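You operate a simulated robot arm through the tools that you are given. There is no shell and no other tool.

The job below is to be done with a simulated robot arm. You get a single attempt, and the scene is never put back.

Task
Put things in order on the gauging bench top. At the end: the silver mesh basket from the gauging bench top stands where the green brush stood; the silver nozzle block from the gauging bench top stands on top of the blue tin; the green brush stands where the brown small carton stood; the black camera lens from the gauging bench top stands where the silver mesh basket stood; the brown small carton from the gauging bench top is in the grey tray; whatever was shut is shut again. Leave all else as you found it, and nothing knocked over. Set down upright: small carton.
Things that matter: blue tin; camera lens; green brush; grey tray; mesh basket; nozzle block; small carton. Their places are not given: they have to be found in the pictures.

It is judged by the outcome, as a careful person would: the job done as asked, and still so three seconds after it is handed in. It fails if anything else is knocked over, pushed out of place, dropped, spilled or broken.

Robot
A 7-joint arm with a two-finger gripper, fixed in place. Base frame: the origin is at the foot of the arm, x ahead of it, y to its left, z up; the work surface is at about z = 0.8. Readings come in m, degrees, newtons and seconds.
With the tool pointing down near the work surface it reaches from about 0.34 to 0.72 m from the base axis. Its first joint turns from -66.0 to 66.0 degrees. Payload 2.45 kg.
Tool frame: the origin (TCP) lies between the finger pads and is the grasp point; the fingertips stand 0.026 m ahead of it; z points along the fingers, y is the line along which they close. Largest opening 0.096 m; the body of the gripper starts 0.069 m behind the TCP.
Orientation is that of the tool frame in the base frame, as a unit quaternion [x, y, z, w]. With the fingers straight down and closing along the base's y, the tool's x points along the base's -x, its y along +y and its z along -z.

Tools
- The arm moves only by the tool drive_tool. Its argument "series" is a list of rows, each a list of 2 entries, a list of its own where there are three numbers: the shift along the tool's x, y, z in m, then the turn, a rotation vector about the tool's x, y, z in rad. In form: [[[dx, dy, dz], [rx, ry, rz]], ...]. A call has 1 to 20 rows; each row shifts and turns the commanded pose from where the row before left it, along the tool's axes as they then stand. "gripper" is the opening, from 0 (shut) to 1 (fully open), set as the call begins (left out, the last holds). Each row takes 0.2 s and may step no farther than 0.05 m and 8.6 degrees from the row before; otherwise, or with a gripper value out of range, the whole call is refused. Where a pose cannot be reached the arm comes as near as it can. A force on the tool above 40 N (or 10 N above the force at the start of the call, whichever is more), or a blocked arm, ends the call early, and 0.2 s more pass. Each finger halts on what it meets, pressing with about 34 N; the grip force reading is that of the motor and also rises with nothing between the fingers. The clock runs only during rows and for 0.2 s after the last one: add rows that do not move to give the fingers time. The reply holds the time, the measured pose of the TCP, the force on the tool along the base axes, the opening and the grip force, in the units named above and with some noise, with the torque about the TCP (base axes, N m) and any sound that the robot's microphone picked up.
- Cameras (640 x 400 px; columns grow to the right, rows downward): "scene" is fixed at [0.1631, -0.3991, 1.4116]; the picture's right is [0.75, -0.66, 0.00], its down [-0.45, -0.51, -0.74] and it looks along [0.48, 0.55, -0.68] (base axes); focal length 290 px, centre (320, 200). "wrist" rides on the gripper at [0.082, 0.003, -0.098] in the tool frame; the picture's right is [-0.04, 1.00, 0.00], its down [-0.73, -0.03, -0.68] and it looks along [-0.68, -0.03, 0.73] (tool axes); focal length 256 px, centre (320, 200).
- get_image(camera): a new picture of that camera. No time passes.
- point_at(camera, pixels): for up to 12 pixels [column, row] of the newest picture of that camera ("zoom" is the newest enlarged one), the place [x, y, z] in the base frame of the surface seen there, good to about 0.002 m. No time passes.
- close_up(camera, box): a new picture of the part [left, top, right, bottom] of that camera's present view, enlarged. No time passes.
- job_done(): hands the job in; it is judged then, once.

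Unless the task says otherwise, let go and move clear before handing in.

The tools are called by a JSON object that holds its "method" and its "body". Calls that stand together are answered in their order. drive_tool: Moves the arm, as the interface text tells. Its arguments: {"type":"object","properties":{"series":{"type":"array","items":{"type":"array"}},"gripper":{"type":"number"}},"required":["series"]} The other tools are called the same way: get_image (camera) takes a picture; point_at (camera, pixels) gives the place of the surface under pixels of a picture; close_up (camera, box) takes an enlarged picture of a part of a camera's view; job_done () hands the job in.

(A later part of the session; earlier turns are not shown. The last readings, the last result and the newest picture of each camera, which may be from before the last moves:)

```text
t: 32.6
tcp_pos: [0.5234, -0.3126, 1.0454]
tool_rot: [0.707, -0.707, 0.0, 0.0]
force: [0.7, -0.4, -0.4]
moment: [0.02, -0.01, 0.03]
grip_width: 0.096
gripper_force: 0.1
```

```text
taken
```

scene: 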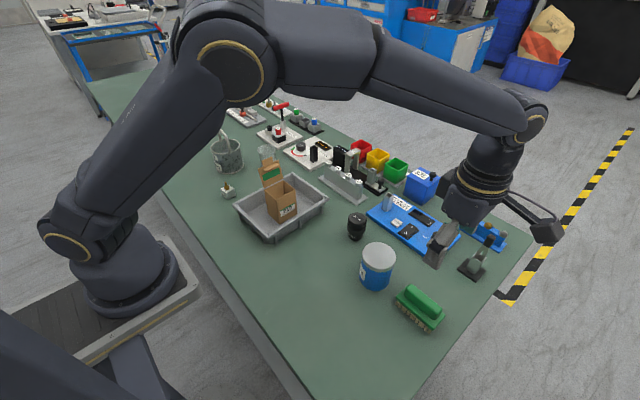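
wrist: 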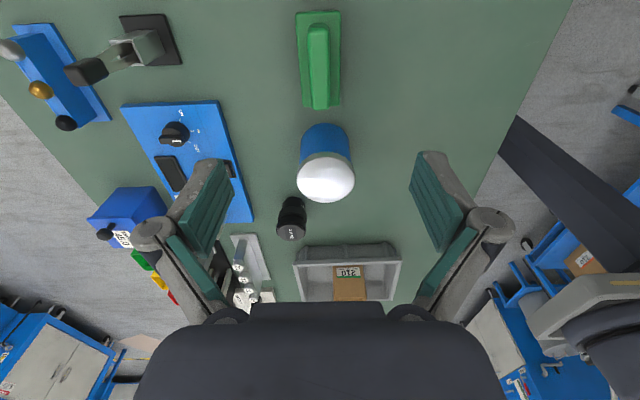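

The brush stands where the carton was. I'll verify its centre quickly, then head for the basket.

{"method": "point_at", "body": {"camera": "wrist", "pixels": [[299, 16], [337, 16], [305, 104], [339, 104], [318, 60]]}}

{"method": "point_at", "body": {"camera": "scene", "pixels": [[420, 300], [400, 296], [431, 326], [443, 312], [413, 289]]}}

```text
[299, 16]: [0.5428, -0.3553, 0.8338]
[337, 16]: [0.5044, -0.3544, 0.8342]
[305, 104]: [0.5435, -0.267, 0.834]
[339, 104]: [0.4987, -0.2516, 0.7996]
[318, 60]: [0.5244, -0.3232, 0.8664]
```

```text
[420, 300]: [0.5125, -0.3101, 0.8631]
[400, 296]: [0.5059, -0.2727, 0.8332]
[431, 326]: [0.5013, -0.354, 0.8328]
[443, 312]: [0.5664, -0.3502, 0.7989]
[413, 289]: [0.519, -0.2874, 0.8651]
```

The brush centre reads about (0.5235,-0.310), within 2–3 mm of the carton's old centre. Next I'll travel high to above the basket.

{"method": "drive_tool", "body": {"series": [[[-0.024, 0.0014, 0], [0, 0, 0]], [[-0.0472, 0.00278, 0], [0, 0, 0]], [[-0.0472, 0.00278, 0], [0, 0, 0]], [[-0.0472, 0.00278, 0], [0, 0, 0]], [[-0.0472, 0.00278, 0], [0, 0, 0]], [[-0.0472, 0.00278, 0], [0, 0, 0]], [[-0.0472, 0.00278, 0], [0, 0, 0]], [[-0.0472, 0.00278, 0], [0, 0, 0]], [[-0.0472, 0.00278, 0], [0, 0, 0]], [[-0.0472, 0.00278, 0], [0, 0, 0]], [[-0.0472, 0.00278, 0], [0, 0, 0]], [[-0.0472, 0.00278, 0], [0, 0, 0]], [[-0.0472, 0.00278, 0], [0, 0, 0]], [[-0.0472, 0.00278, 0], [0, 0, 0]], [[-0.0472, 0.00278, 0], [0, 0, 0]], [[-0.0472, 0.00278, 0], [0, 0, 0]], [[-0.024, 0.0014, 0], [0, 0, 0]], [[0, 0, 0], [0, 0, 0.14]], [[0, 0, 0], [0, 0, 0]]]}}

{"method": "get_image", "body": {"camera": "wrist"}}

{"method": "get_image", "body": {"camera": "scene"}}

```text
t: 36.6
tcp_pos: [0.4799, 0.4472, 1.044]
tool_rot: [-0.656, 0.755, 0.0, 0.0]
force: [-0.4, 0.3, 0.4]
moment: [0.02, -0.02, 0.03]
grip_width: 0.0961
gripper_force: 0.0
```

```text
taken
```

wrist: 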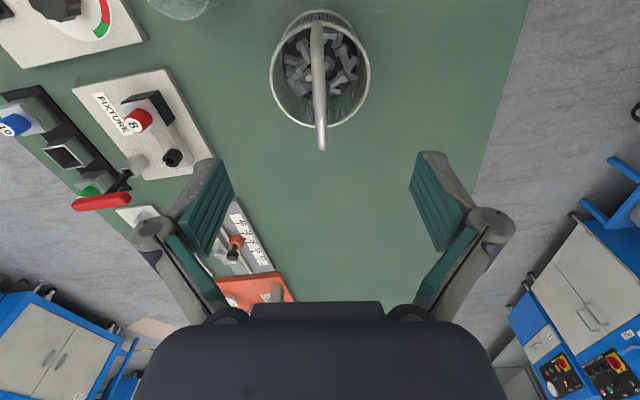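

```text
taken
```

scene: 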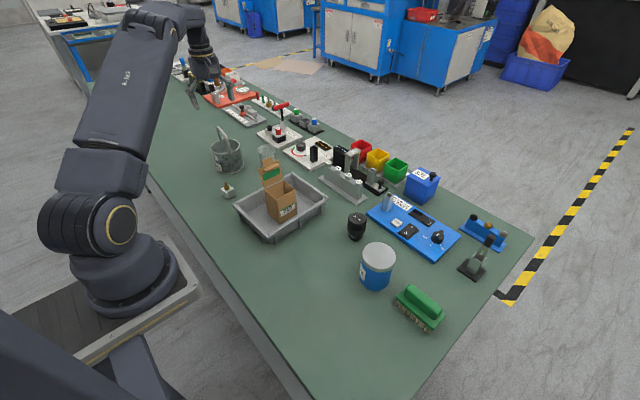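

The basket sits at wrist pixels (270–370, 10–150) with its handle bar nearly vertical in view, slightly tilted. I'll enlarge it and measure the handle.

{"method": "close_up", "body": {"camera": "wrist", "box": [250, 0, 390, 160]}}

```text
2.50 times, centred on (320, 80) of wrist
```

zoom: 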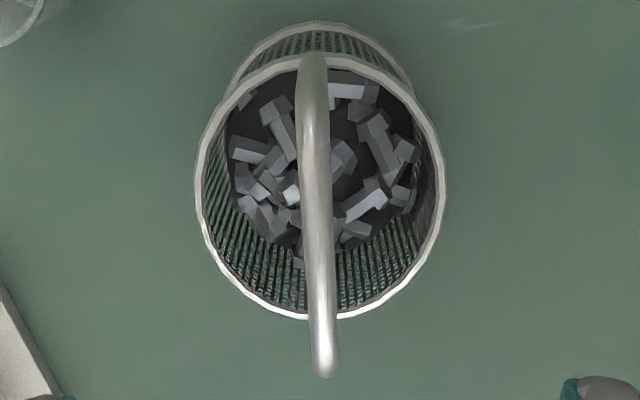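

{"method": "point_at", "body": {"camera": "zoom", "pixels": [[313, 65], [313, 110], [315, 150], [318, 200], [320, 250], [322, 300], [323, 340], [324, 370], [200, 200], [441, 190], [305, 315], [315, 58]]}}

{"method": "point_at", "body": {"camera": "zoom", "pixels": [[306, 200], [330, 200], [300, 125], [326, 125], [225, 110], [420, 110], [228, 270], [410, 270], [380, 300], [260, 300], [285, 150], [360, 190]]}}

```text
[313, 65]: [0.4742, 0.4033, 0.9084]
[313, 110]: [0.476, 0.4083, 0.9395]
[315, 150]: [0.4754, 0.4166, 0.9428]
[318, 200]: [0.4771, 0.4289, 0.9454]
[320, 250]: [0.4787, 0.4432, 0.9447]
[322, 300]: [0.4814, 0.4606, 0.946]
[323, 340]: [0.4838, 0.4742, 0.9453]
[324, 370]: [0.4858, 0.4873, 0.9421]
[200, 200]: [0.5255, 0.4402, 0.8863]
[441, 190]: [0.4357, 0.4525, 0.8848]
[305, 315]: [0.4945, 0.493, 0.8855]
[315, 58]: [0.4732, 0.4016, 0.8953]
```

```text
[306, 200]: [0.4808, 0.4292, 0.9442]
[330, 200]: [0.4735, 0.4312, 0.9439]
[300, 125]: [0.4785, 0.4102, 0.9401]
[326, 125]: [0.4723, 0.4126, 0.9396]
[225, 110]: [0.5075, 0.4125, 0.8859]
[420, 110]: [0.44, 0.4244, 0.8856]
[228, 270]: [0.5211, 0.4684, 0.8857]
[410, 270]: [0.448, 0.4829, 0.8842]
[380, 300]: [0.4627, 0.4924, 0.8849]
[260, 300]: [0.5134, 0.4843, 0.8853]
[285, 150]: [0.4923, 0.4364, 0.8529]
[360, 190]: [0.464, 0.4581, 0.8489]
```

The handle bar runs from (0.475,0.403) to (0.486,0.487) at z≈0.945, and the tool is already square to it. The basket centre is (0.480,0.4455). I'll descend so the pads straddle the bar.

{"method": "drive_tool", "body": {"series": [[[0.0015, 0, 0.03], [0, 0, 0]], [[0, 0, 0.035], [0, 0, 0]], [[0, 0, 0.025], [0, 0, 0]], [[0, 0, 0.014], [0, 0, 0]], [[0, 0, 0], [0, 0, 0]]]}}

{"method": "get_image", "body": {"camera": "wrist"}}

{"method": "close_up", "body": {"camera": "scene", "box": [170, 60, 310, 200]}}

```text
t: 37.8
tcp_pos: [0.4786, 0.446, 0.9431]
tool_rot: [-0.656, 0.755, -0.001, 0.0]
force: [0.2, 0.5, -0.1]
moment: [-0.03, 0.03, 0.0]
grip_width: 0.0962
gripper_force: 0.1
```

```text
taken
```

wrist: 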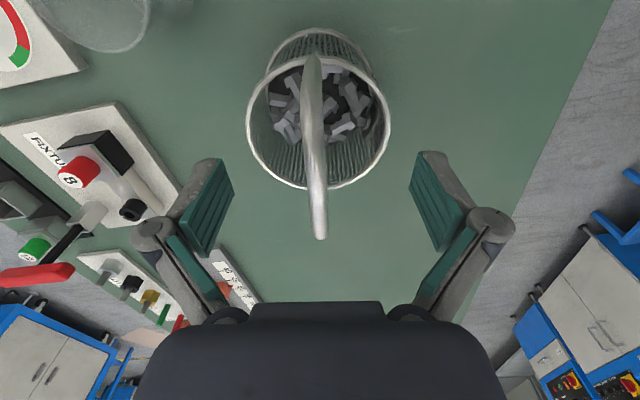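

```text
2.86 times, centred on (240, 130) of scene
```

zoom: 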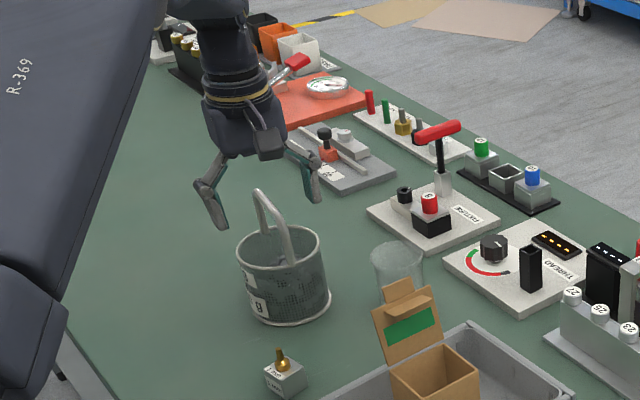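

The bar passes between the open pads at wrist rows 90–235. I'll lower 4 mm more and close on it.

{"method": "drive_tool", "body": {"series": [[[0, 0, 0.004], [0, 0, 0]], [[0, 0, 0], [0, 0, 0]]]}}

{"method": "drive_tool", "body": {"series": [[[0, 0, 0], [0, 0, 0]], [[0, 0, 0], [0, 0, 0]], [[0, 0, 0], [0, 0, 0]], [[0, 0, 0], [0, 0, 0]], [[0, 0, 0], [0, 0, 0]], [[0, 0, 0], [0, 0, 0]], [[0, 0, 0], [0, 0, 0]], [[0, 0, 0], [0, 0, 0]]], "gripper": 0}}

{"method": "get_image", "body": {"camera": "wrist"}}

```text
t: 38.4
tcp_pos: [0.477, 0.4457, 0.9385]
tool_rot: [-0.656, 0.754, 0.0, 0.0]
force: [-0.6, 0.0, 0.1]
moment: [0.02, 0.0, 0.0]
grip_width: 0.0958
gripper_force: 0.0
```

```text
t: 40.2
tcp_pos: [0.4781, 0.4454, 0.9386]
tool_rot: [-0.656, 0.755, 0.001, 0.0]
force: [2.9, -1.8, 0.4]
moment: [-0.04, 0.0, 0.02]
grip_width: 0.0085
gripper_force: 33.9
```

```text
taken
```

wrist: 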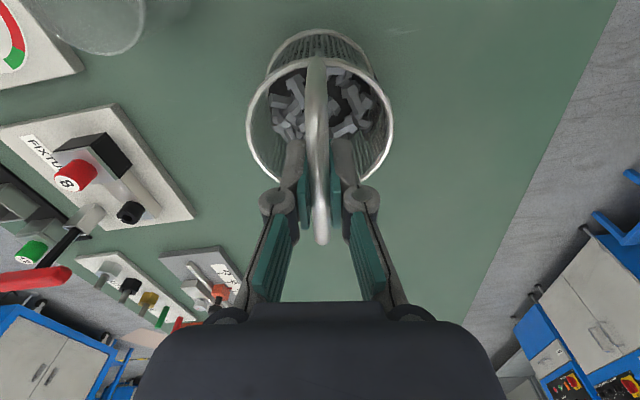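

The handle is held at 0.0085 m and 34 N. I'll lift straight up slowly and check that the basket stays level.

{"method": "drive_tool", "body": {"series": [[[0, 0, -0.003], [0, 0, 0]], [[0, 0, -0.007], [0, 0, 0]], [[0, 0, -0.012], [0, 0, 0]], [[0, 0, -0.02], [0, 0, 0]], [[0, 0, -0.02], [0, 0, 0]], [[0, 0, 0], [0, 0, 0]]]}}

{"method": "close_up", "body": {"camera": "scene", "box": [170, 40, 310, 200]}}

{"method": "get_image", "body": {"camera": "wrist"}}

```text
t: 41.6
tcp_pos: [0.4799, 0.4437, 1.002]
tool_rot: [-0.656, 0.755, -0.001, 0.0]
force: [0.6, -0.2, -5.7]
moment: [0.0, -0.01, -0.01]
grip_width: 0.0082
gripper_force: 33.6
```

```text
2.50 times, centred on (240, 120) of scene
```

zoom: 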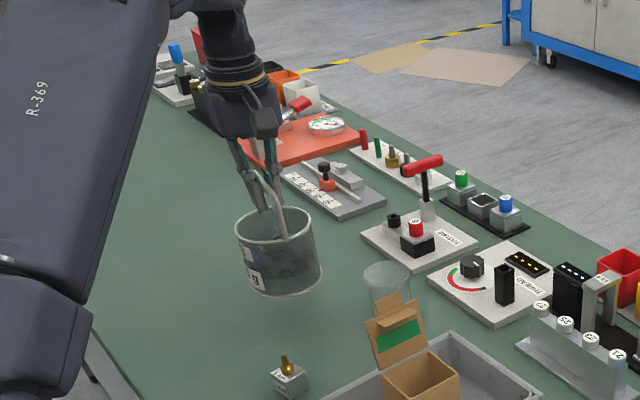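

```text
taken
```

wrist: 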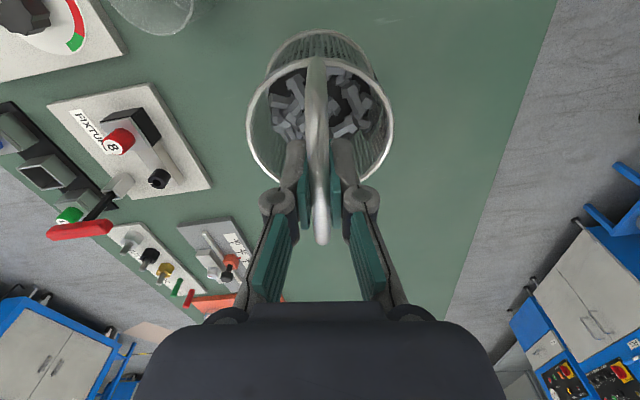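

The basket came up level; the wrist view of it is unchanged and it weighs about 5.7 N. I'll continue lifting high enough to pass over the carton's flap.

{"method": "drive_tool", "body": {"series": [[[0, 0, -0.01], [0, 0, 0]], [[0, 0, -0.02], [0, 0, 0]], [[0, 0, -0.03], [0, 0, 0]], [[0, 0, -0.03], [0, 0, 0]], [[0, 0, -0.03], [0, 0, 0]], [[0, 0, -0.02], [0, 0, 0]], [[0, 0, -0.01], [0, 0, 0]], [[0, 0, 0], [0, 0, 0]]]}}

```text
t: 43.4
tcp_pos: [0.4766, 0.4445, 1.1489]
tool_rot: [-0.656, 0.755, -0.001, 0.0]
force: [0.4, 0.2, -6.4]
moment: [-0.01, -0.01, -0.03]
grip_width: 0.0085
gripper_force: 34.3
out of reach, approached as far as the arm can: row 7
```

The lift topped out at z=1.149, so the basket's bottom is near 1.01, still 3 cm above the carton's flap. I'll carry it smoothly towards the brush's old place.

{"method": "drive_tool", "body": {"series": [[[0.012, 0.0002, 0], [0, 0, 0]], [[0.024, 0.0004, 0], [0, 0, 0]], [[0.0357, 0.00064, 0], [0, 0, 0]], [[0.0357, 0.00064, 0], [0, 0, 0]], [[0.0357, 0.00064, 0], [0, 0, 0]], [[0.0357, 0.00064, 0], [0, 0, 0]], [[0.0357, 0.00064, 0], [0, 0, 0]], [[0.0357, 0.00064, 0], [0, 0, 0]], [[0.0357, 0.00064, 0], [0, 0, 0]], [[0.0357, 0.00064, 0], [0, 0, 0]], [[0.0357, 0.00064, 0], [0, 0, 0]], [[0.0357, 0.00064, 0], [0, 0, 0]], [[0.0357, 0.00064, 0], [0, 0, 0]], [[0.0357, 0.00064, 0], [0, 0, 0]], [[0.0357, 0.00064, 0], [0, 0, 0]], [[0.0357, 0.00064, 0], [0, 0, 0]], [[0.0357, 0.00064, 0], [0, 0, 0]], [[0.0357, 0.00064, 0], [0, 0, 0]], [[0.024, 0.0004, 0], [0, 0, 0]], [[0.012, 0.0002, 0], [0, 0, 0]]]}}

{"method": "get_image", "body": {"camera": "scene"}}

{"method": "get_image", "body": {"camera": "wrist"}}

```text
t: 47.6
tcp_pos: [0.372, -0.192, 1.1468]
tool_rot: [-0.656, 0.755, 0.0, 0.001]
force: [0.4, 0.8, -6.3]
moment: [-0.04, 0.03, -0.02]
grip_width: 0.0084
gripper_force: 34.1
```

```text
taken
```

scene: 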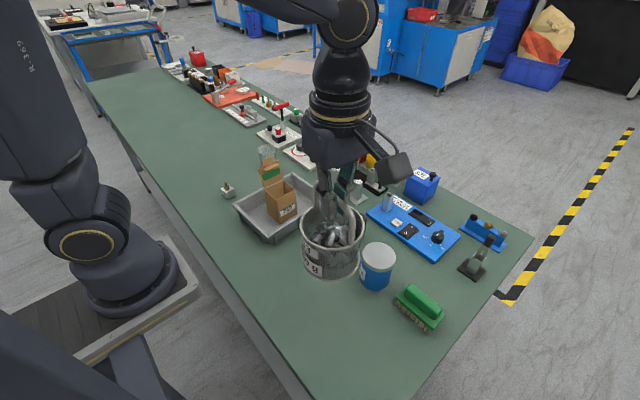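

```text
taken
```

wrist: 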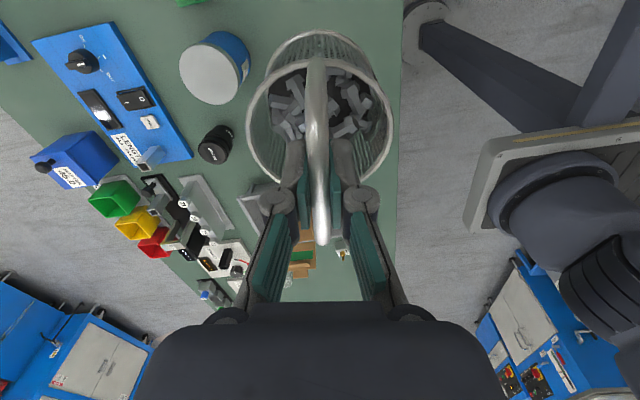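

The basket hangs level over the old brush spot at (0.372,-0.192). I'll correct x by +6.5 mm and lower it.

{"method": "drive_tool", "body": {"series": [[[-0.0009, -0.0065, 0.01], [0, 0, 0]], [[0, 0, 0.025], [0, 0, 0]], [[0, 0, 0.035], [0, 0, 0]], [[0, 0, 0.035], [0, 0, 0]], [[0, 0, 0.035], [0, 0, 0]], [[0, 0, 0.025], [0, 0, 0]], [[0, 0, 0.02], [0, 0, 0]], [[0, 0, 0.01], [0, 0, 0]], [[0, 0, 0], [0, 0, 0]]]}}

{"method": "close_up", "body": {"camera": "scene", "box": [270, 180, 430, 340]}}

```text
t: 49.6
tcp_pos: [0.3827, -0.1917, 0.954]
tool_rot: [-0.656, 0.755, 0.0, 0.0]
force: [0.3, -0.2, -6.7]
moment: [-0.01, -0.03, -0.05]
grip_width: 0.0083
gripper_force: 34.9
```

```text
2.50 times, centred on (350, 260) of scene
```

zoom: 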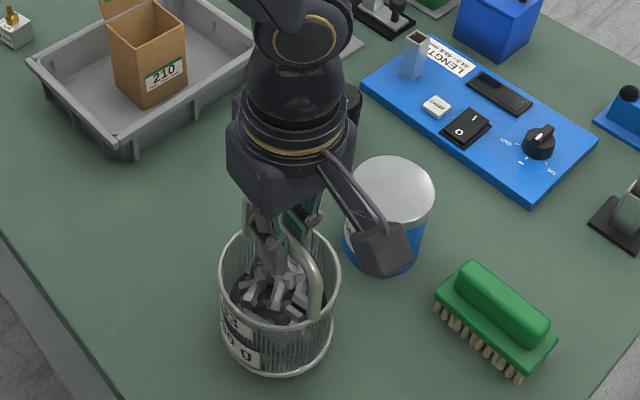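

It now reads (0.383,-0.192,0.954), about 15 mm above the bench. I'll continue down slowly and trim x back by 2 mm.

{"method": "drive_tool", "body": {"series": [[[0.0003, 0.002, 0.005], [0, 0, 0]], [[0, 0, 0.004], [0, 0, 0]], [[0, 0, 0.002], [0, 0, 0]], [[0, 0, 0.001], [0, 0, 0]], [[0, 0, 0], [0, 0, 0]]]}}

```text
t: 50.8
tcp_pos: [0.3799, -0.1942, 0.9414]
tool_rot: [-0.656, 0.755, 0.0, 0.0]
force: [0.4, 0.3, -6.3]
moment: [-0.01, 0.03, 0.03]
grip_width: 0.0084
gripper_force: 34.2
```

{"method": "drive_tool", "body": {"series": [[[0, 0, 0.001], [0, 0, 0]], [[0, 0, 0.001], [0, 0, 0]], [[0, 0, 0], [0, 0, 0]]]}}

```text
t: 51.6
tcp_pos: [0.3783, -0.1946, 0.939]
tool_rot: [-0.656, 0.755, 0.001, 0.0]
force: [-0.1, -0.2, -6.3]
moment: [-0.07, 0.0, 0.0]
grip_width: 0.0085
gripper_force: 34.0
```

The full weight of 6.3 N is still on the tool at 0.939, so there's no touch yet. I'll go 1 mm at a time.

{"method": "drive_tool", "body": {"series": [[[0, 0, 0.001], [0, 0, 0]], [[0, 0, 0], [0, 0, 0]]]}}

```text
t: 52.2
tcp_pos: [0.38, -0.1924, 0.939]
tool_rot: [-0.657, 0.754, 0.0, 0.0]
force: [-0.4, -0.2, -6.2]
moment: [0.0, 0.02, -0.05]
grip_width: 0.0082
gripper_force: 33.5
```

{"method": "drive_tool", "body": {"series": [[[0, 0, 0.001], [0, 0, 0]], [[0, 0, 0], [0, 0, 0]]]}}

```text
t: 52.8
tcp_pos: [0.3802, -0.1935, 0.9385]
tool_rot: [-0.656, 0.755, 0.001, 0.0]
force: [0.3, -0.3, -5.0]
moment: [0.02, -0.02, -0.02]
grip_width: 0.0084
gripper_force: 34.3
```

The load just eased to 5.0 N, so contact is beginning. One more small step.

{"method": "drive_tool", "body": {"series": [[[0, 0, 0.0008], [0, 0, 0]], [[0, 0, 0], [0, 0, 0]]]}}

```text
t: 53.4
tcp_pos: [0.3791, -0.1917, 0.9376]
tool_rot: [-0.655, 0.756, -0.001, 0.0]
force: [0.0, 0.0, 14.1]
moment: [0.92, -0.12, 0.01]
grip_width: 0.0085
gripper_force: 34.1
```

The basket is on the bench with 14 N upward, slightly edge-first. I'll ease off half a millimetre and then release.

{"method": "drive_tool", "body": {"series": [[[0, 0, -0.0006], [0, 0, 0]], [[0, 0, 0], [0, 0, 0]]]}}

{"method": "drive_tool", "body": {"series": [[[0, 0, 0], [0, 0, 0]], [[0, 0, 0], [0, 0, 0]], [[0, 0, 0], [0, 0, 0]], [[0, 0, 0], [0, 0, 0]], [[0, 0, 0], [0, 0, 0]]], "gripper": 0.6}}

{"method": "get_image", "body": {"camera": "wrist"}}

```text
t: 54.0
tcp_pos: [0.3803, -0.1937, 0.9386]
tool_rot: [-0.656, 0.755, -0.001, 0.0]
force: [-2.1, -2.4, 23.5]
moment: [0.22, -0.06, -0.04]
grip_width: 0.0084
gripper_force: 34.2
```

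```text
t: 55.2
tcp_pos: [0.3793, -0.1925, 0.9373]
tool_rot: [-0.656, 0.755, 0.0, 0.0]
force: [-0.1, -0.6, -0.5]
moment: [0.02, 0.02, 0.01]
grip_width: 0.0574
gripper_force: 0.0
```

```text
taken
```

wrist: 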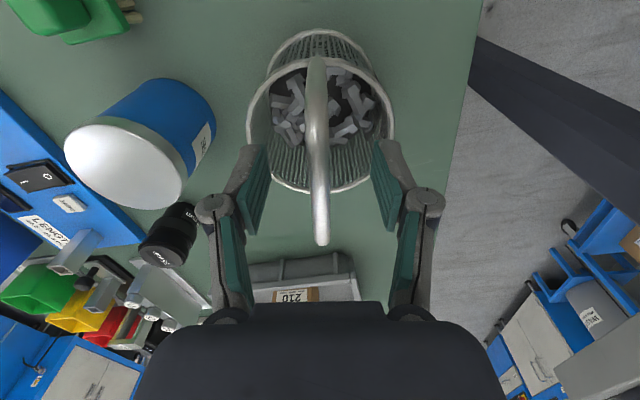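

The basket stands free with its contents in place. I'll rise clear of the handle and look before moving to the lens.

{"method": "drive_tool", "body": {"series": [[[0, 0, -0.01], [0, 0, 0]], [[0, 0, -0.02], [0, 0, 0]], [[0, 0, -0.03], [0, 0, 0]], [[0, 0, -0.03], [0, 0, 0]], [[0, 0, -0.03], [0, 0, 0]], [[0, 0, 0], [0, 0, 0]]]}}

{"method": "get_image", "body": {"camera": "wrist"}}

{"method": "get_image", "body": {"camera": "scene"}}

```text
t: 56.6
tcp_pos: [0.3805, -0.1915, 1.0567]
tool_rot: [-0.656, 0.755, 0.0, 0.0]
force: [0.5, 0.6, 0.1]
moment: [0.03, -0.01, 0.01]
grip_width: 0.0577
gripper_force: 0.0
```

```text
taken
```

wrist: 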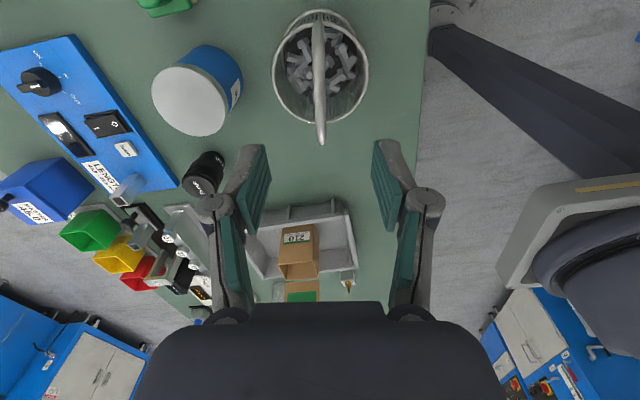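

```text
taken
```

scene: 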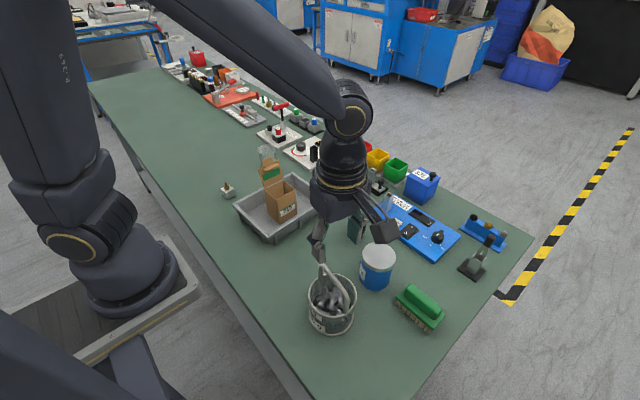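

The basket stands upright on the brush's old spot. I'll check its centre and rim level, and the clearances around the lens.

{"method": "point_at", "body": {"camera": "wrist", "pixels": [[273, 80], [368, 75], [320, 122], [283, 40], [357, 40], [320, 90], [204, 185], [165, 190], [185, 180], [130, 100], [205, 160], [175, 125]]}}

{"method": "point_at", "body": {"camera": "scene", "pixels": [[306, 292], [357, 297], [331, 310], [330, 332], [367, 211], [383, 201], [395, 235], [372, 216], [356, 216], [326, 270]]}}

```text
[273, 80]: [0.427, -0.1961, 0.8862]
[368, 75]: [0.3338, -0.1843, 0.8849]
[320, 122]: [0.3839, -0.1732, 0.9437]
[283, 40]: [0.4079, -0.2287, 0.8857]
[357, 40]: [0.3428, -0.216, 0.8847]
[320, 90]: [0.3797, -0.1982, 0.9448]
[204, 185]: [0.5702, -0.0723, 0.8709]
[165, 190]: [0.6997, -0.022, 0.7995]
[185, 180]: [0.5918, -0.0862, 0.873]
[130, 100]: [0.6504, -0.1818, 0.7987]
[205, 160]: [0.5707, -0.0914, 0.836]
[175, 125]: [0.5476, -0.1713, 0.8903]
```

```text
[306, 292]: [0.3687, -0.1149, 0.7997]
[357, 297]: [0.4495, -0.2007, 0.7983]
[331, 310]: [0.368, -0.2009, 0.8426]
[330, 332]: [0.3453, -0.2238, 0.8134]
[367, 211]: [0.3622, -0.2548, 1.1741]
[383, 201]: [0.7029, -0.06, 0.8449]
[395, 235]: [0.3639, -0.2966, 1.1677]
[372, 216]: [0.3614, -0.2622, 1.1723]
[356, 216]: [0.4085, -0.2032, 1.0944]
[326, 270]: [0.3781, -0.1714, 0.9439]
```

The basket's centre reads (0.380,-0.190) with its rim level at 0.885. Now I'll move above the lens with the fingers opened to about 0.072.

{"method": "drive_tool", "body": {"series": [[[-0.02912, -0.03558, 0], [0, 0, 0]], [[-0.02912, -0.03558, 0], [0, 0, 0]], [[-0.02912, -0.03558, 0], [0, 0, 0]], [[-0.02912, -0.03558, 0], [0, 0, 0]], [[-0.02912, -0.03558, 0], [0, 0, 0]], [[0, 0, 0.03], [0, 0, 0]], [[0, 0, 0], [0, 0, 0]]], "gripper": 0.8}}

{"method": "get_image", "body": {"camera": "wrist"}}

```text
t: 58.2
tcp_pos: [0.5746, -0.0719, 1.0262]
tool_rot: [-0.655, 0.755, 0.001, 0.001]
force: [0.2, -0.3, 0.8]
moment: [-0.02, 0.01, -0.03]
grip_width: 0.0768
gripper_force: 0.0
```

```text
taken
```

wrist: 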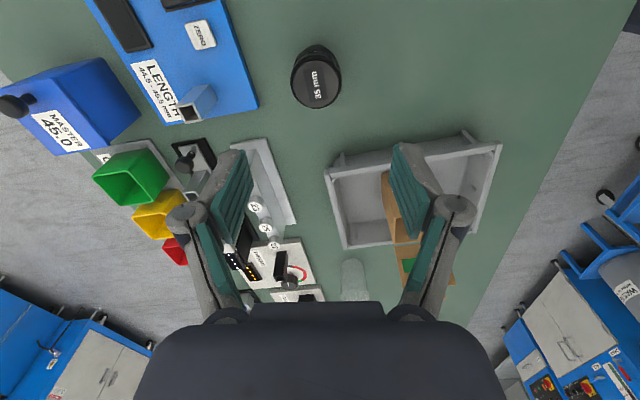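

{"method": "close_up", "body": {"camera": "wrist", "box": [270, 30, 370, 120]}}

```text
4.44 times, centred on (320, 75) of wrist
```

zoom: 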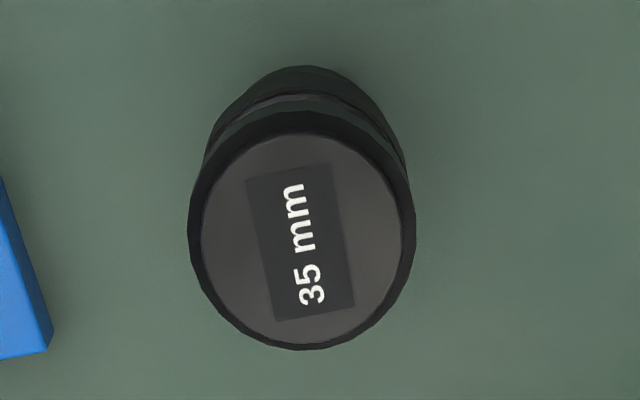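

{"method": "point_at", "body": {"camera": "zoom", "pixels": [[210, 235], [396, 235], [302, 142], [302, 335], [302, 238], [193, 225], [411, 225], [240, 310], [365, 310], [300, 80], [45, 340], [20, 200]]}}

```text
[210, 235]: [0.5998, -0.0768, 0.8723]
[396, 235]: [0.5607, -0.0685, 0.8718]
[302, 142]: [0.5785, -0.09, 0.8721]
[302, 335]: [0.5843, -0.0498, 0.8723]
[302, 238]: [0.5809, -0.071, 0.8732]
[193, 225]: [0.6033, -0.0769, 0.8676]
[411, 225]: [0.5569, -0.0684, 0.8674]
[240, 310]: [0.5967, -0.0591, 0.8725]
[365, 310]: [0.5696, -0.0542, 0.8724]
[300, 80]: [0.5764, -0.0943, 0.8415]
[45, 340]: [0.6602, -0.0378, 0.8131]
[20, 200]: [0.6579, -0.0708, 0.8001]
```

The lens centre is about (0.579,-0.071) with a diameter of 0.047, and it sits about 3 mm to +x of the tool. I'll trim and descend around it.

{"method": "drive_tool", "body": {"series": [[[-0.0014, -0.003, 0.03], [0, 0, 0]], [[0, 0, 0.04], [0, 0, 0]], [[0, 0, 0.04], [0, 0, 0]], [[0, 0, 0.035], [0, 0, 0]], [[0, 0, 0.02], [0, 0, 0]], [[0, 0, 0.007], [0, 0, 0]], [[0, 0, 0], [0, 0, 0]]]}}

{"method": "get_image", "body": {"camera": "wrist"}}

```text
t: 59.8
tcp_pos: [0.5828, -0.0738, 0.8552]
tool_rot: [-0.656, 0.755, 0.0, 0.0]
force: [0.0, -0.3, 0.5]
moment: [0.01, -0.02, 0.01]
grip_width: 0.0771
gripper_force: 0.0
```

```text
taken
```

wrist: 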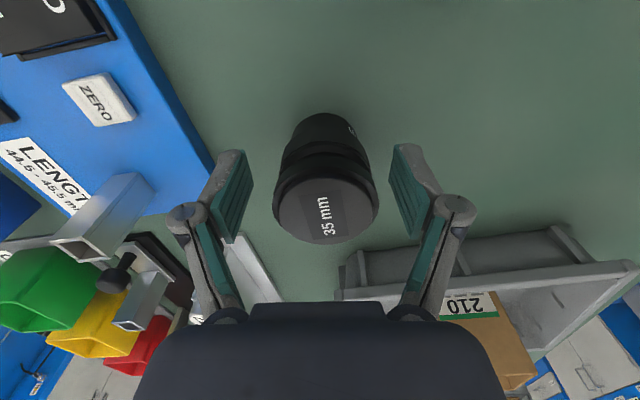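

The lens is centred between the pads (columns 273–378 between 253 and 390). Closing now.

{"method": "drive_tool", "body": {"series": [[[0, 0, 0], [0, 0, 0]], [[0, 0, 0], [0, 0, 0]], [[0, 0, 0], [0, 0, 0]], [[0, 0, 0], [0, 0, 0]], [[0, 0, 0], [0, 0, 0]]], "gripper": 0}}

{"method": "get_image", "body": {"camera": "wrist"}}

```text
t: 61.0
tcp_pos: [0.5816, -0.0745, 0.8546]
tool_rot: [-0.656, 0.755, 0.0, 0.0]
force: [-1.0, 1.1, 1.1]
moment: [0.06, 0.01, -0.02]
grip_width: 0.0479
gripper_force: 33.8
```

```text
taken
```

wrist: 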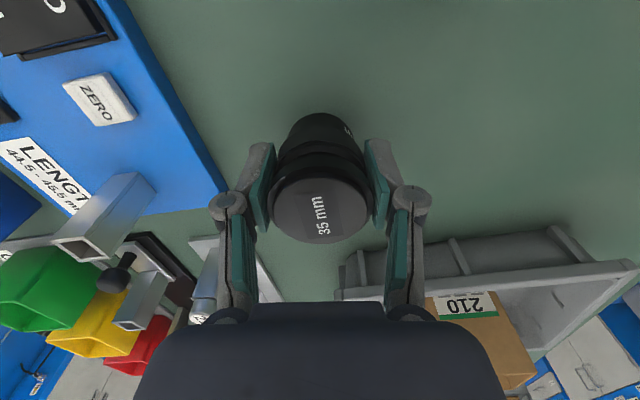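

The lens is held at 0.048 m. I'll lift it 0.2 m and carry it to the basket's old place.

{"method": "drive_tool", "body": {"series": [[[0, 0, -0.01], [0, 0, 0]], [[0, 0, -0.03], [0, 0, 0]], [[0, 0, -0.04], [0, 0, 0]], [[0, 0, -0.04], [0, 0, 0]], [[0, 0, -0.04], [0, 0, 0]], [[0, 0, -0.03], [0, 0, 0]], [[0, 0, -0.01], [0, 0, 0]], [[0, 0, 0], [0, 0, 0]]]}}

{"method": "drive_tool", "body": {"series": [[[-0.0209, 0.0072, 0], [0, 0, 0]], [[-0.04173, 0.01436, 0], [0, 0, 0]], [[-0.04173, 0.01436, 0], [0, 0, 0]], [[-0.04173, 0.01436, 0], [0, 0, 0]], [[-0.04173, 0.01436, 0], [0, 0, 0]], [[-0.04173, 0.01436, 0], [0, 0, 0]], [[-0.04173, 0.01436, 0], [0, 0, 0]], [[-0.04173, 0.01436, 0], [0, 0, 0]], [[-0.04173, 0.01436, 0], [0, 0, 0]], [[-0.04173, 0.01436, 0], [0, 0, 0]], [[-0.04173, 0.01436, 0], [0, 0, 0]], [[-0.04173, 0.01436, 0], [0, 0, 0]], [[-0.0209, 0.0072, 0], [0, 0, 0]], [[0, 0, 0], [0, 0, 0]]]}}

{"method": "get_image", "body": {"camera": "wrist"}}

{"method": "get_image", "body": {"camera": "scene"}}

```text
t: 62.8
tcp_pos: [0.5759, -0.0723, 1.0583]
tool_rot: [-0.656, 0.755, 0.0, 0.0]
force: [-0.5, 0.6, -2.8]
moment: [-0.03, -0.02, 0.02]
grip_width: 0.0482
gripper_force: 34.0
```

```text
t: 65.8
tcp_pos: [0.4768, 0.4461, 1.0536]
tool_rot: [-0.656, 0.754, 0.0, -0.001]
force: [-0.2, -0.1, -2.3]
moment: [-0.02, 0.04, -0.01]
grip_width: 0.0477
gripper_force: 34.0
```

```text
taken
```

wrist: 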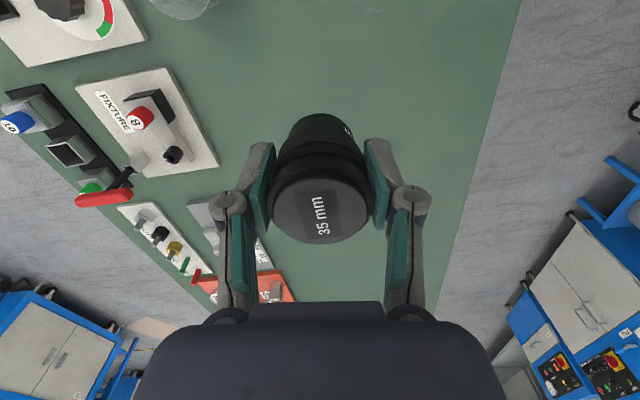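

```text
taken
```

scene: 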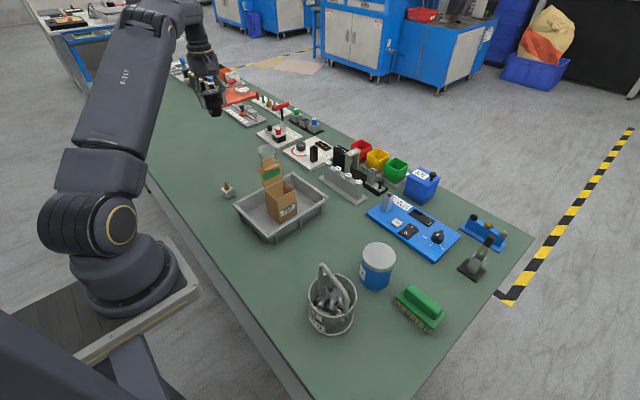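

The lens is upright over (0.477,0.446), and the basket's old centre was (0.480,0.4455). I'll trim 2 mm and lower it.

{"method": "drive_tool", "body": {"series": [[[-0.0003, -0.002, 0.02], [0, 0, 0]], [[0, 0, 0.04], [0, 0, 0]], [[0, 0, 0.04], [0, 0, 0]], [[0, 0, 0.04], [0, 0, 0]], [[0, 0, 0.03], [0, 0, 0]], [[0, 0, 0.015], [0, 0, 0]], [[0, 0, 0.006], [0, 0, 0]], [[0, 0, 0.002], [0, 0, 0]], [[0, 0, 0], [0, 0, 0]]]}}

```text
t: 67.8
tcp_pos: [0.4786, 0.4467, 0.8619]
tool_rot: [-0.655, 0.755, 0.0, 0.001]
force: [0.7, -0.2, -2.3]
moment: [-0.02, 0.01, 0.0]
grip_width: 0.0481
gripper_force: 33.8
```

It's at z=0.862 with contact expected near 0.854. I'll step down gently.

{"method": "drive_tool", "body": {"series": [[[0, 0, 0.003], [0, 0, 0]], [[0, 0, 0.002], [0, 0, 0]], [[0, 0, 0.001], [0, 0, 0]], [[0, 0, 0], [0, 0, 0]]]}}

```text
t: 68.8
tcp_pos: [0.4791, 0.4477, 0.8567]
tool_rot: [-0.656, 0.755, 0.0, 0.0]
force: [0.8, 0.3, -1.3]
moment: [0.02, 0.0, -0.02]
grip_width: 0.0481
gripper_force: 34.1
```

{"method": "drive_tool", "body": {"series": [[[0, 0, 0.001], [0, 0, 0]], [[0, 0, 0], [0, 0, 0]]]}}

```text
t: 69.4
tcp_pos: [0.4791, 0.4481, 0.8561]
tool_rot: [-0.656, 0.755, -0.001, 0.0]
force: [0.9, -0.3, -1.6]
moment: [0.02, 0.0, -0.01]
grip_width: 0.0481
gripper_force: 34.3
```

{"method": "drive_tool", "body": {"series": [[[0, 0, 0.001], [0, 0, 0]], [[0, 0, 0], [0, 0, 0]]]}}

```text
t: 70.0
tcp_pos: [0.4787, 0.4483, 0.8547]
tool_rot: [-0.656, 0.755, 0.0, 0.001]
force: [0.7, -1.4, 3.8]
moment: [-0.05, -0.01, 0.01]
grip_width: 0.0477
gripper_force: 34.2
```

The force switched from -1.6 to +3.8 N, so the lens is on the bench. I'll release and rise.

{"method": "drive_tool", "body": {"series": [[[0, 0, 0], [0, 0, 0]], [[0, 0, 0], [0, 0, 0]], [[0, 0, 0], [0, 0, 0]], [[0, 0, 0], [0, 0, 0]]], "gripper": 0.8}}

{"method": "drive_tool", "body": {"series": [[[0, 0, -0.01], [0, 0, 0]], [[0, 0, -0.03], [0, 0, 0]], [[0, 0, -0.04], [0, 0, 0]], [[0, 0, -0.04], [0, 0, 0]], [[0, 0, -0.04], [0, 0, 0]], [[0, 0, 0], [0, 0, 0]]]}}

{"method": "get_image", "body": {"camera": "wrist"}}

{"method": "get_image", "body": {"camera": "scene"}}

```text
t: 71.0
tcp_pos: [0.4776, 0.4468, 0.8539]
tool_rot: [-0.656, 0.755, 0.0, 0.0]
force: [0.4, -0.2, 0.1]
moment: [0.01, 0.01, -0.04]
grip_width: 0.077
gripper_force: 0.1
```

```text
t: 72.4
tcp_pos: [0.4781, 0.4467, 1.016]
tool_rot: [-0.656, 0.755, 0.0, 0.0]
force: [-0.8, -0.5, 0.5]
moment: [-0.02, -0.01, -0.02]
grip_width: 0.0767
gripper_force: 0.1
```

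```text
taken
```

wrist: 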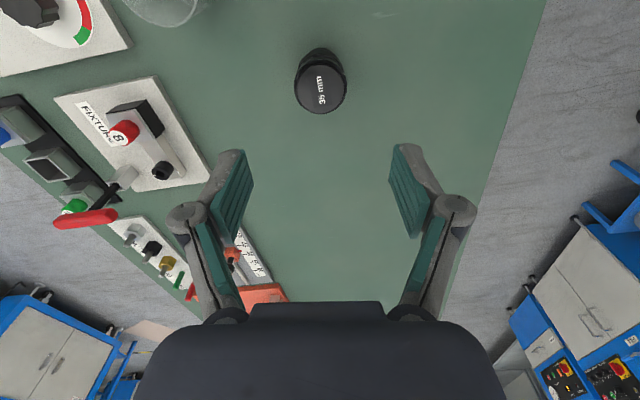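

```text
taken
```

scene: 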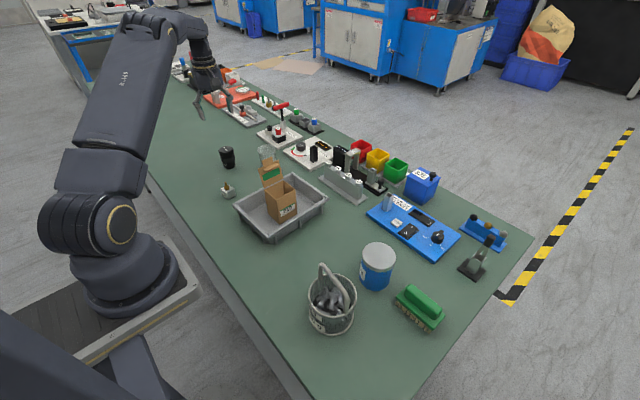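

The lens stands upright on the basket's old spot. I'll verify its centre and move above the nozzle block.

{"method": "point_at", "body": {"camera": "wrist", "pixels": [[321, 90], [297, 88], [345, 88], [321, 66], [321, 111]]}}

{"method": "drive_tool", "body": {"series": [[[0.0371, 0.01498, 0], [0, 0, 0]], [[0.0371, 0.01498, 0], [0, 0, 0]], [[0.0371, 0.01498, 0], [0, 0, 0]], [[0.0371, 0.01498, 0], [0, 0, 0]], [[0, 0, 0.02], [0, 0, 0]], [[0, 0, 0], [0, 0, 0]]]}}

{"method": "get_image", "body": {"camera": "wrist"}}

{"method": "close_up", "body": {"camera": "wrist", "box": [270, 20, 370, 130]}}

```text
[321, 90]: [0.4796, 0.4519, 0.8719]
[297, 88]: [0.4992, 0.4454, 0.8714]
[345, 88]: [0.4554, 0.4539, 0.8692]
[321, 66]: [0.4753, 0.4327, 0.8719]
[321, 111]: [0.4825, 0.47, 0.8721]
```

```text
t: 73.8
tcp_pos: [0.399, 0.3098, 0.9943]
tool_rot: [-0.656, 0.755, 0.0, 0.0]
force: [-0.8, 0.1, 0.6]
moment: [0.0, 0.02, -0.04]
grip_width: 0.0766
gripper_force: 0.0
```

```text
taken
```

wrist: 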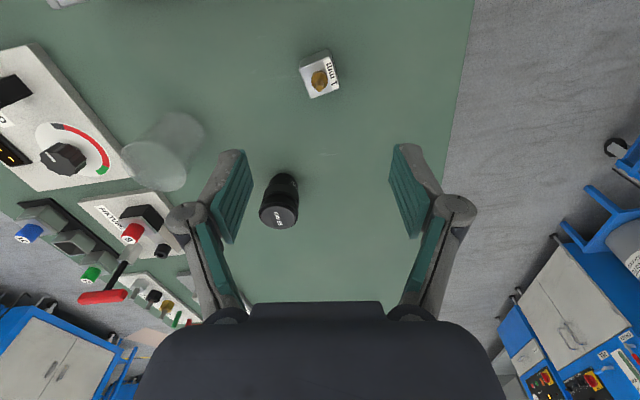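

```text
3.64 times, centred on (320, 75) of wrist
```

zoom: 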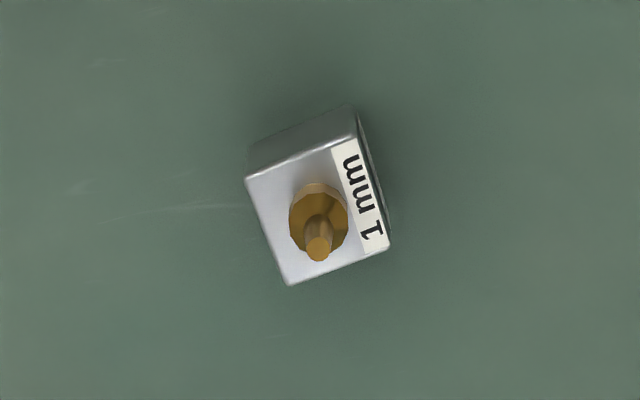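

The lens centre is about (0.479,0.450), within 5 mm of the basket's old centre. Now I'll measure the block's top-face corners in the zoom.

{"method": "point_at", "body": {"camera": "zoom", "pixels": [[250, 181], [354, 141], [386, 246], [291, 281], [270, 230], [340, 262], [300, 162], [318, 250], [318, 190], [258, 155], [350, 112], [372, 200]]}}

```text
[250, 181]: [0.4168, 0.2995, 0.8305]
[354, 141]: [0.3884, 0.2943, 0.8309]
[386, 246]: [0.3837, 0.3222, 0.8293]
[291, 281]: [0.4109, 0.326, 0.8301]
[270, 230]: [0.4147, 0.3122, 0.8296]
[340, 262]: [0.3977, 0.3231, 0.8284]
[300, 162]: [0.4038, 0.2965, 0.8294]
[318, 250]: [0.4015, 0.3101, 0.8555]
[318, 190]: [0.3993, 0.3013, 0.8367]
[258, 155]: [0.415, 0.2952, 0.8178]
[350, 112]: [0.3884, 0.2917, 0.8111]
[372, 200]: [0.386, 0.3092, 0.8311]
```

The block is 0.029 m square, centred at about (0.3995,0.310), turned about 10°, and its nozzle tip is at z≈0.857. I'll turn the tool +18° to match and descend.

{"method": "drive_tool", "body": {"series": [[[0, 0, 0], [0, 0, -0.105]], [[0, 0, 0], [0, 0, -0.105]], [[0, 0, 0], [0, 0, -0.105]], [[0, 0, 0.03], [0, 0, 0]], [[0, 0, 0.04], [0, 0, 0]], [[0, 0, 0.035], [0, 0, 0]], [[0, 0, 0], [0, 0, 0]]]}}

{"method": "get_image", "body": {"camera": "wrist"}}

{"method": "close_up", "body": {"camera": "scene", "box": [170, 110, 310, 250]}}

```text
t: 75.4
tcp_pos: [0.4032, 0.311, 0.8884]
tool_rot: [0.767, -0.642, 0.0, 0.0]
force: [0.3, -0.1, 0.2]
moment: [0.0, 0.01, -0.01]
grip_width: 0.077
gripper_force: 0.1
```

```text
taken
```

wrist: 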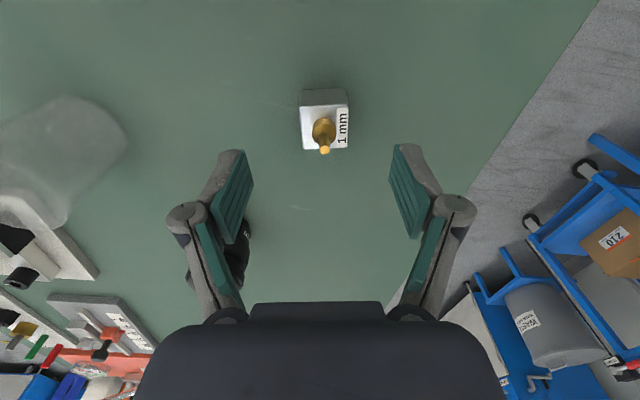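

```text
2.86 times, centred on (240, 180) of scene
```

zoom: 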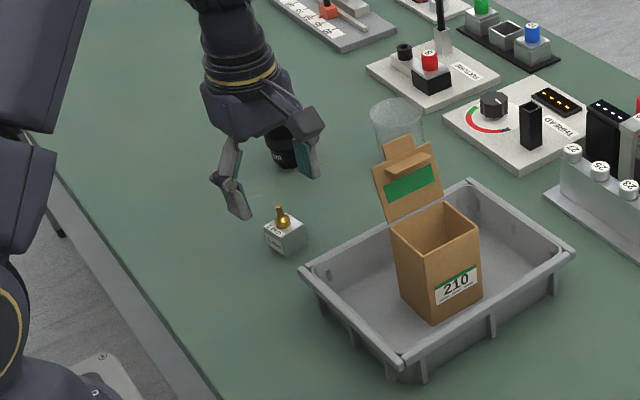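

The block is squared and centred in the wrist view (columns 300–348, between pads at 253 and 390). I'll descend the last 54 mm and close.

{"method": "drive_tool", "body": {"series": [[[0, 0, 0.03], [0, 0, 0]], [[0, 0, 0.016], [0, 0, 0]], [[0, 0, 0.007], [0, 0, 0]], [[0, 0, 0], [0, 0, 0]]]}}

{"method": "drive_tool", "body": {"series": [[[0, 0, 0], [0, 0, 0]], [[0, 0, 0], [0, 0, 0]], [[0, 0, 0], [0, 0, 0]], [[0, 0, 0], [0, 0, 0]], [[0, 0, 0], [0, 0, 0]]], "gripper": 0}}

{"method": "get_image", "body": {"camera": "wrist"}}

```text
t: 76.4
tcp_pos: [0.4009, 0.3101, 0.8374]
tool_rot: [0.767, -0.642, 0.0, 0.0]
force: [0.1, -0.4, -0.5]
moment: [-0.01, -0.01, 0.02]
grip_width: 0.077
gripper_force: 0.1
```

```text
t: 77.6
tcp_pos: [0.4001, 0.3093, 0.8378]
tool_rot: [0.767, -0.642, 0.0, 0.0]
force: [0.0, 1.2, 0.0]
moment: [0.01, -0.02, 0.04]
grip_width: 0.0313
gripper_force: 34.4
```

```text
taken
```

wrist: 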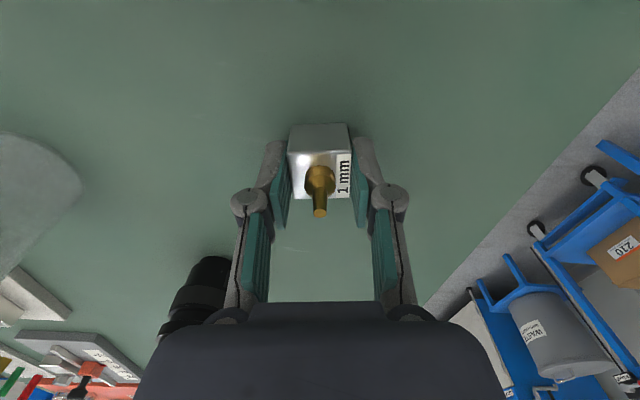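

The block is gripped at 0.0313 m with the nozzle untouched above it. I'll lift it high and carry it to above the tin.

{"method": "drive_tool", "body": {"series": [[[0, 0, -0.008], [0, 0, 0]], [[0, 0, -0.025], [0, 0, 0]], [[0, 0, -0.04], [0, 0, 0]], [[0, 0, -0.04], [0, 0, 0]], [[0, 0, -0.04], [0, 0, 0]], [[0, 0, -0.04], [0, 0, 0]], [[0, 0, -0.025], [0, 0, 0]], [[0, 0, -0.01], [0, 0, 0]], [[0, 0, 0], [0, 0, 0]]]}}

{"method": "drive_tool", "body": {"series": [[[0.0197, -0.001, 0], [0, 0, 0]], [[0.03948, -0.002054, 0], [0, 0, 0]], [[0.03948, -0.002054, 0], [0, 0, 0]], [[0.03948, -0.002054, 0], [0, 0, 0]], [[0.03948, -0.002054, 0], [0, 0, 0]], [[0.03948, -0.002054, 0], [0, 0, 0]], [[0.03948, -0.002054, 0], [0, 0, 0]], [[0.03948, -0.002054, 0], [0, 0, 0]], [[0.03948, -0.002054, 0], [0, 0, 0]], [[0.03948, -0.002054, 0], [0, 0, 0]], [[0.03948, -0.002054, 0], [0, 0, 0]], [[0.03948, -0.002054, 0], [0, 0, 0]], [[0.03948, -0.002054, 0], [0, 0, 0]], [[0.0197, -0.001, 0], [0, 0, 0]], [[0, 0, 0], [0, 0, 0]]]}}

{"method": "get_image", "body": {"camera": "wrist"}}

{"method": "get_image", "body": {"camera": "scene"}}

```text
t: 79.6
tcp_pos: [0.3993, 0.3083, 1.067]
tool_rot: [0.767, -0.642, 0.0, 0.001]
force: [0.1, -0.3, -0.8]
moment: [0.06, 0.01, 0.0]
grip_width: 0.0313
gripper_force: 33.9
```

```text
t: 82.8
tcp_pos: [0.5145, -0.1941, 1.0671]
tool_rot: [0.766, -0.642, 0.001, 0.0]
force: [-0.4, -0.8, -1.0]
moment: [-0.01, 0.02, -0.01]
grip_width: 0.0314
gripper_force: 34.8
```

```text
taken
```

wrist: 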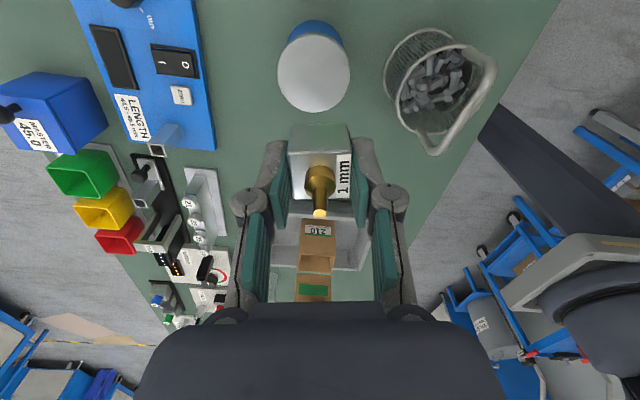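

```text
taken
```

scene: 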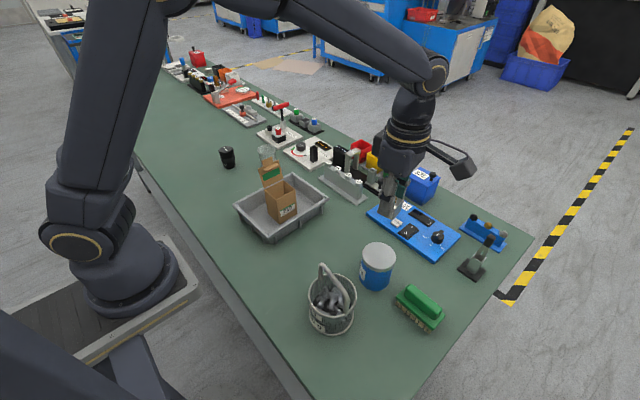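

The tin's lid is at wrist pixels (277–350, 33–112), ahead of the block as expected. I'll measure its centre from here.

{"method": "point_at", "body": {"camera": "wrist", "pixels": [[280, 72], [347, 72], [314, 38], [314, 108], [314, 72], [290, 48], [338, 48], [290, 98], [338, 98]]}}

{"method": "point_at", "body": {"camera": "scene", "pixels": [[363, 250], [394, 255], [378, 245], [378, 264], [378, 254]]}}

```text
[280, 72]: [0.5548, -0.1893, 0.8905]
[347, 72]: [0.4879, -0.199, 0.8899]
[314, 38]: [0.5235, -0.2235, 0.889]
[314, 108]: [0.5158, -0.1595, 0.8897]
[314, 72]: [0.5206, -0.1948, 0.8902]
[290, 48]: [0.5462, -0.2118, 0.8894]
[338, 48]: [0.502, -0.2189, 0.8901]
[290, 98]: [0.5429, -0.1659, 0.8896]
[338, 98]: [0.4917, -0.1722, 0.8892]
```

```text
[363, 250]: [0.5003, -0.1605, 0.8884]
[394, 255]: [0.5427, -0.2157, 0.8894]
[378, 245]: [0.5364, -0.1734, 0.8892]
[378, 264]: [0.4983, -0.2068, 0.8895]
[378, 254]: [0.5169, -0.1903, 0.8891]
```

The tin's centre averages (0.519,-0.191), lid at 0.8895. I'll trim the position and lower the block to just above the lid.

{"method": "drive_tool", "body": {"series": [[[-0.0022, -0.0048, 0.02], [0, 0, 0]], [[0, 0, 0.04], [0, 0, 0]], [[0, 0, 0.035], [0, 0, 0]], [[0, 0, 0.02], [0, 0, 0]], [[0, 0, 0.012], [0, 0, 0]], [[0, 0, 0.004], [0, 0, 0]], [[0, 0, 0], [0, 0, 0]]]}}

{"method": "close_up", "body": {"camera": "scene", "box": [320, 190, 440, 300]}}

{"method": "get_image", "body": {"camera": "wrist"}}

```text
t: 84.4
tcp_pos: [0.5219, -0.1894, 0.9341]
tool_rot: [0.767, -0.642, 0.0, 0.0]
force: [0.5, -0.2, -1.6]
moment: [-0.01, -0.02, 0.01]
grip_width: 0.0312
gripper_force: 34.1
```

```text
3.64 times, centred on (380, 245) of scene
```

zoom: 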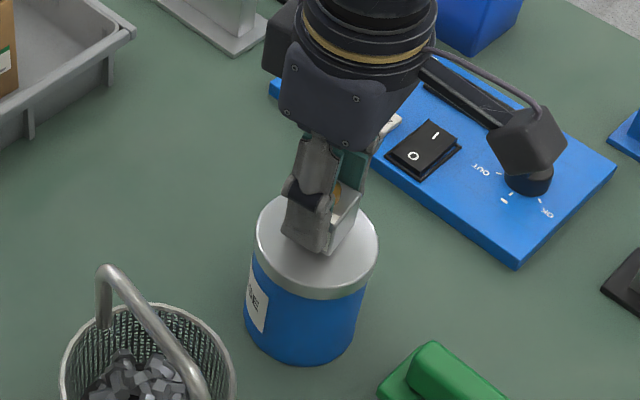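

```text
taken
```

wrist: 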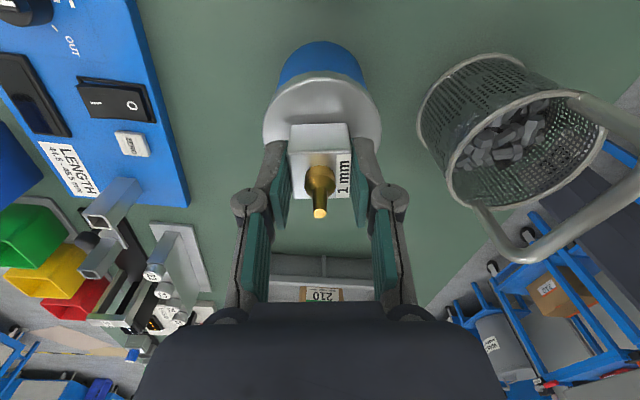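

The block is centred over the lid, about 6 mm above it. I'll step down gently, watching the force.

{"method": "drive_tool", "body": {"series": [[[0, 0, 0.002], [0, 0, 0]], [[0, 0, 0.0015], [0, 0, 0]], [[0, 0, 0], [0, 0, 0]]]}}

```text
t: 85.2
tcp_pos: [0.52, -0.1903, 0.9291]
tool_rot: [0.766, -0.642, 0.0, -0.001]
force: [0.3, 0.2, -1.0]
moment: [0.02, 0.03, -0.01]
grip_width: 0.0312
gripper_force: 34.0
```

{"method": "drive_tool", "body": {"series": [[[0, 0, 0.001], [0, 0, 0]], [[0, 0, 0], [0, 0, 0]]]}}

```text
t: 85.8
tcp_pos: [0.5203, -0.1899, 0.929]
tool_rot: [0.765, -0.644, 0.0, 0.0]
force: [0.4, -0.5, 0.6]
moment: [0.0, 0.0, -0.01]
grip_width: 0.0312
gripper_force: 33.9
```

The force moved from -1.0 to +0.6 N, so contact may just be starting. One more small step.

{"method": "drive_tool", "body": {"series": [[[0, 0, 0.0007], [0, 0, 0]], [[0, 0, 0], [0, 0, 0]]]}}

```text
t: 86.4
tcp_pos: [0.5204, -0.1915, 0.9286]
tool_rot: [0.766, -0.643, 0.001, 0.0]
force: [0.5, 0.3, -1.0]
moment: [-0.02, -0.01, -0.01]
grip_width: 0.0311
gripper_force: 33.9
```

{"method": "drive_tool", "body": {"series": [[[0, 0, 0.0008], [0, 0, 0]], [[0, 0, 0], [0, 0, 0]]]}}

```text
t: 87.0
tcp_pos: [0.5215, -0.1904, 0.9283]
tool_rot: [0.767, -0.642, 0.0, 0.001]
force: [-0.6, 0.7, -0.5]
moment: [0.01, -0.05, -0.02]
grip_width: 0.031
gripper_force: 34.0
```

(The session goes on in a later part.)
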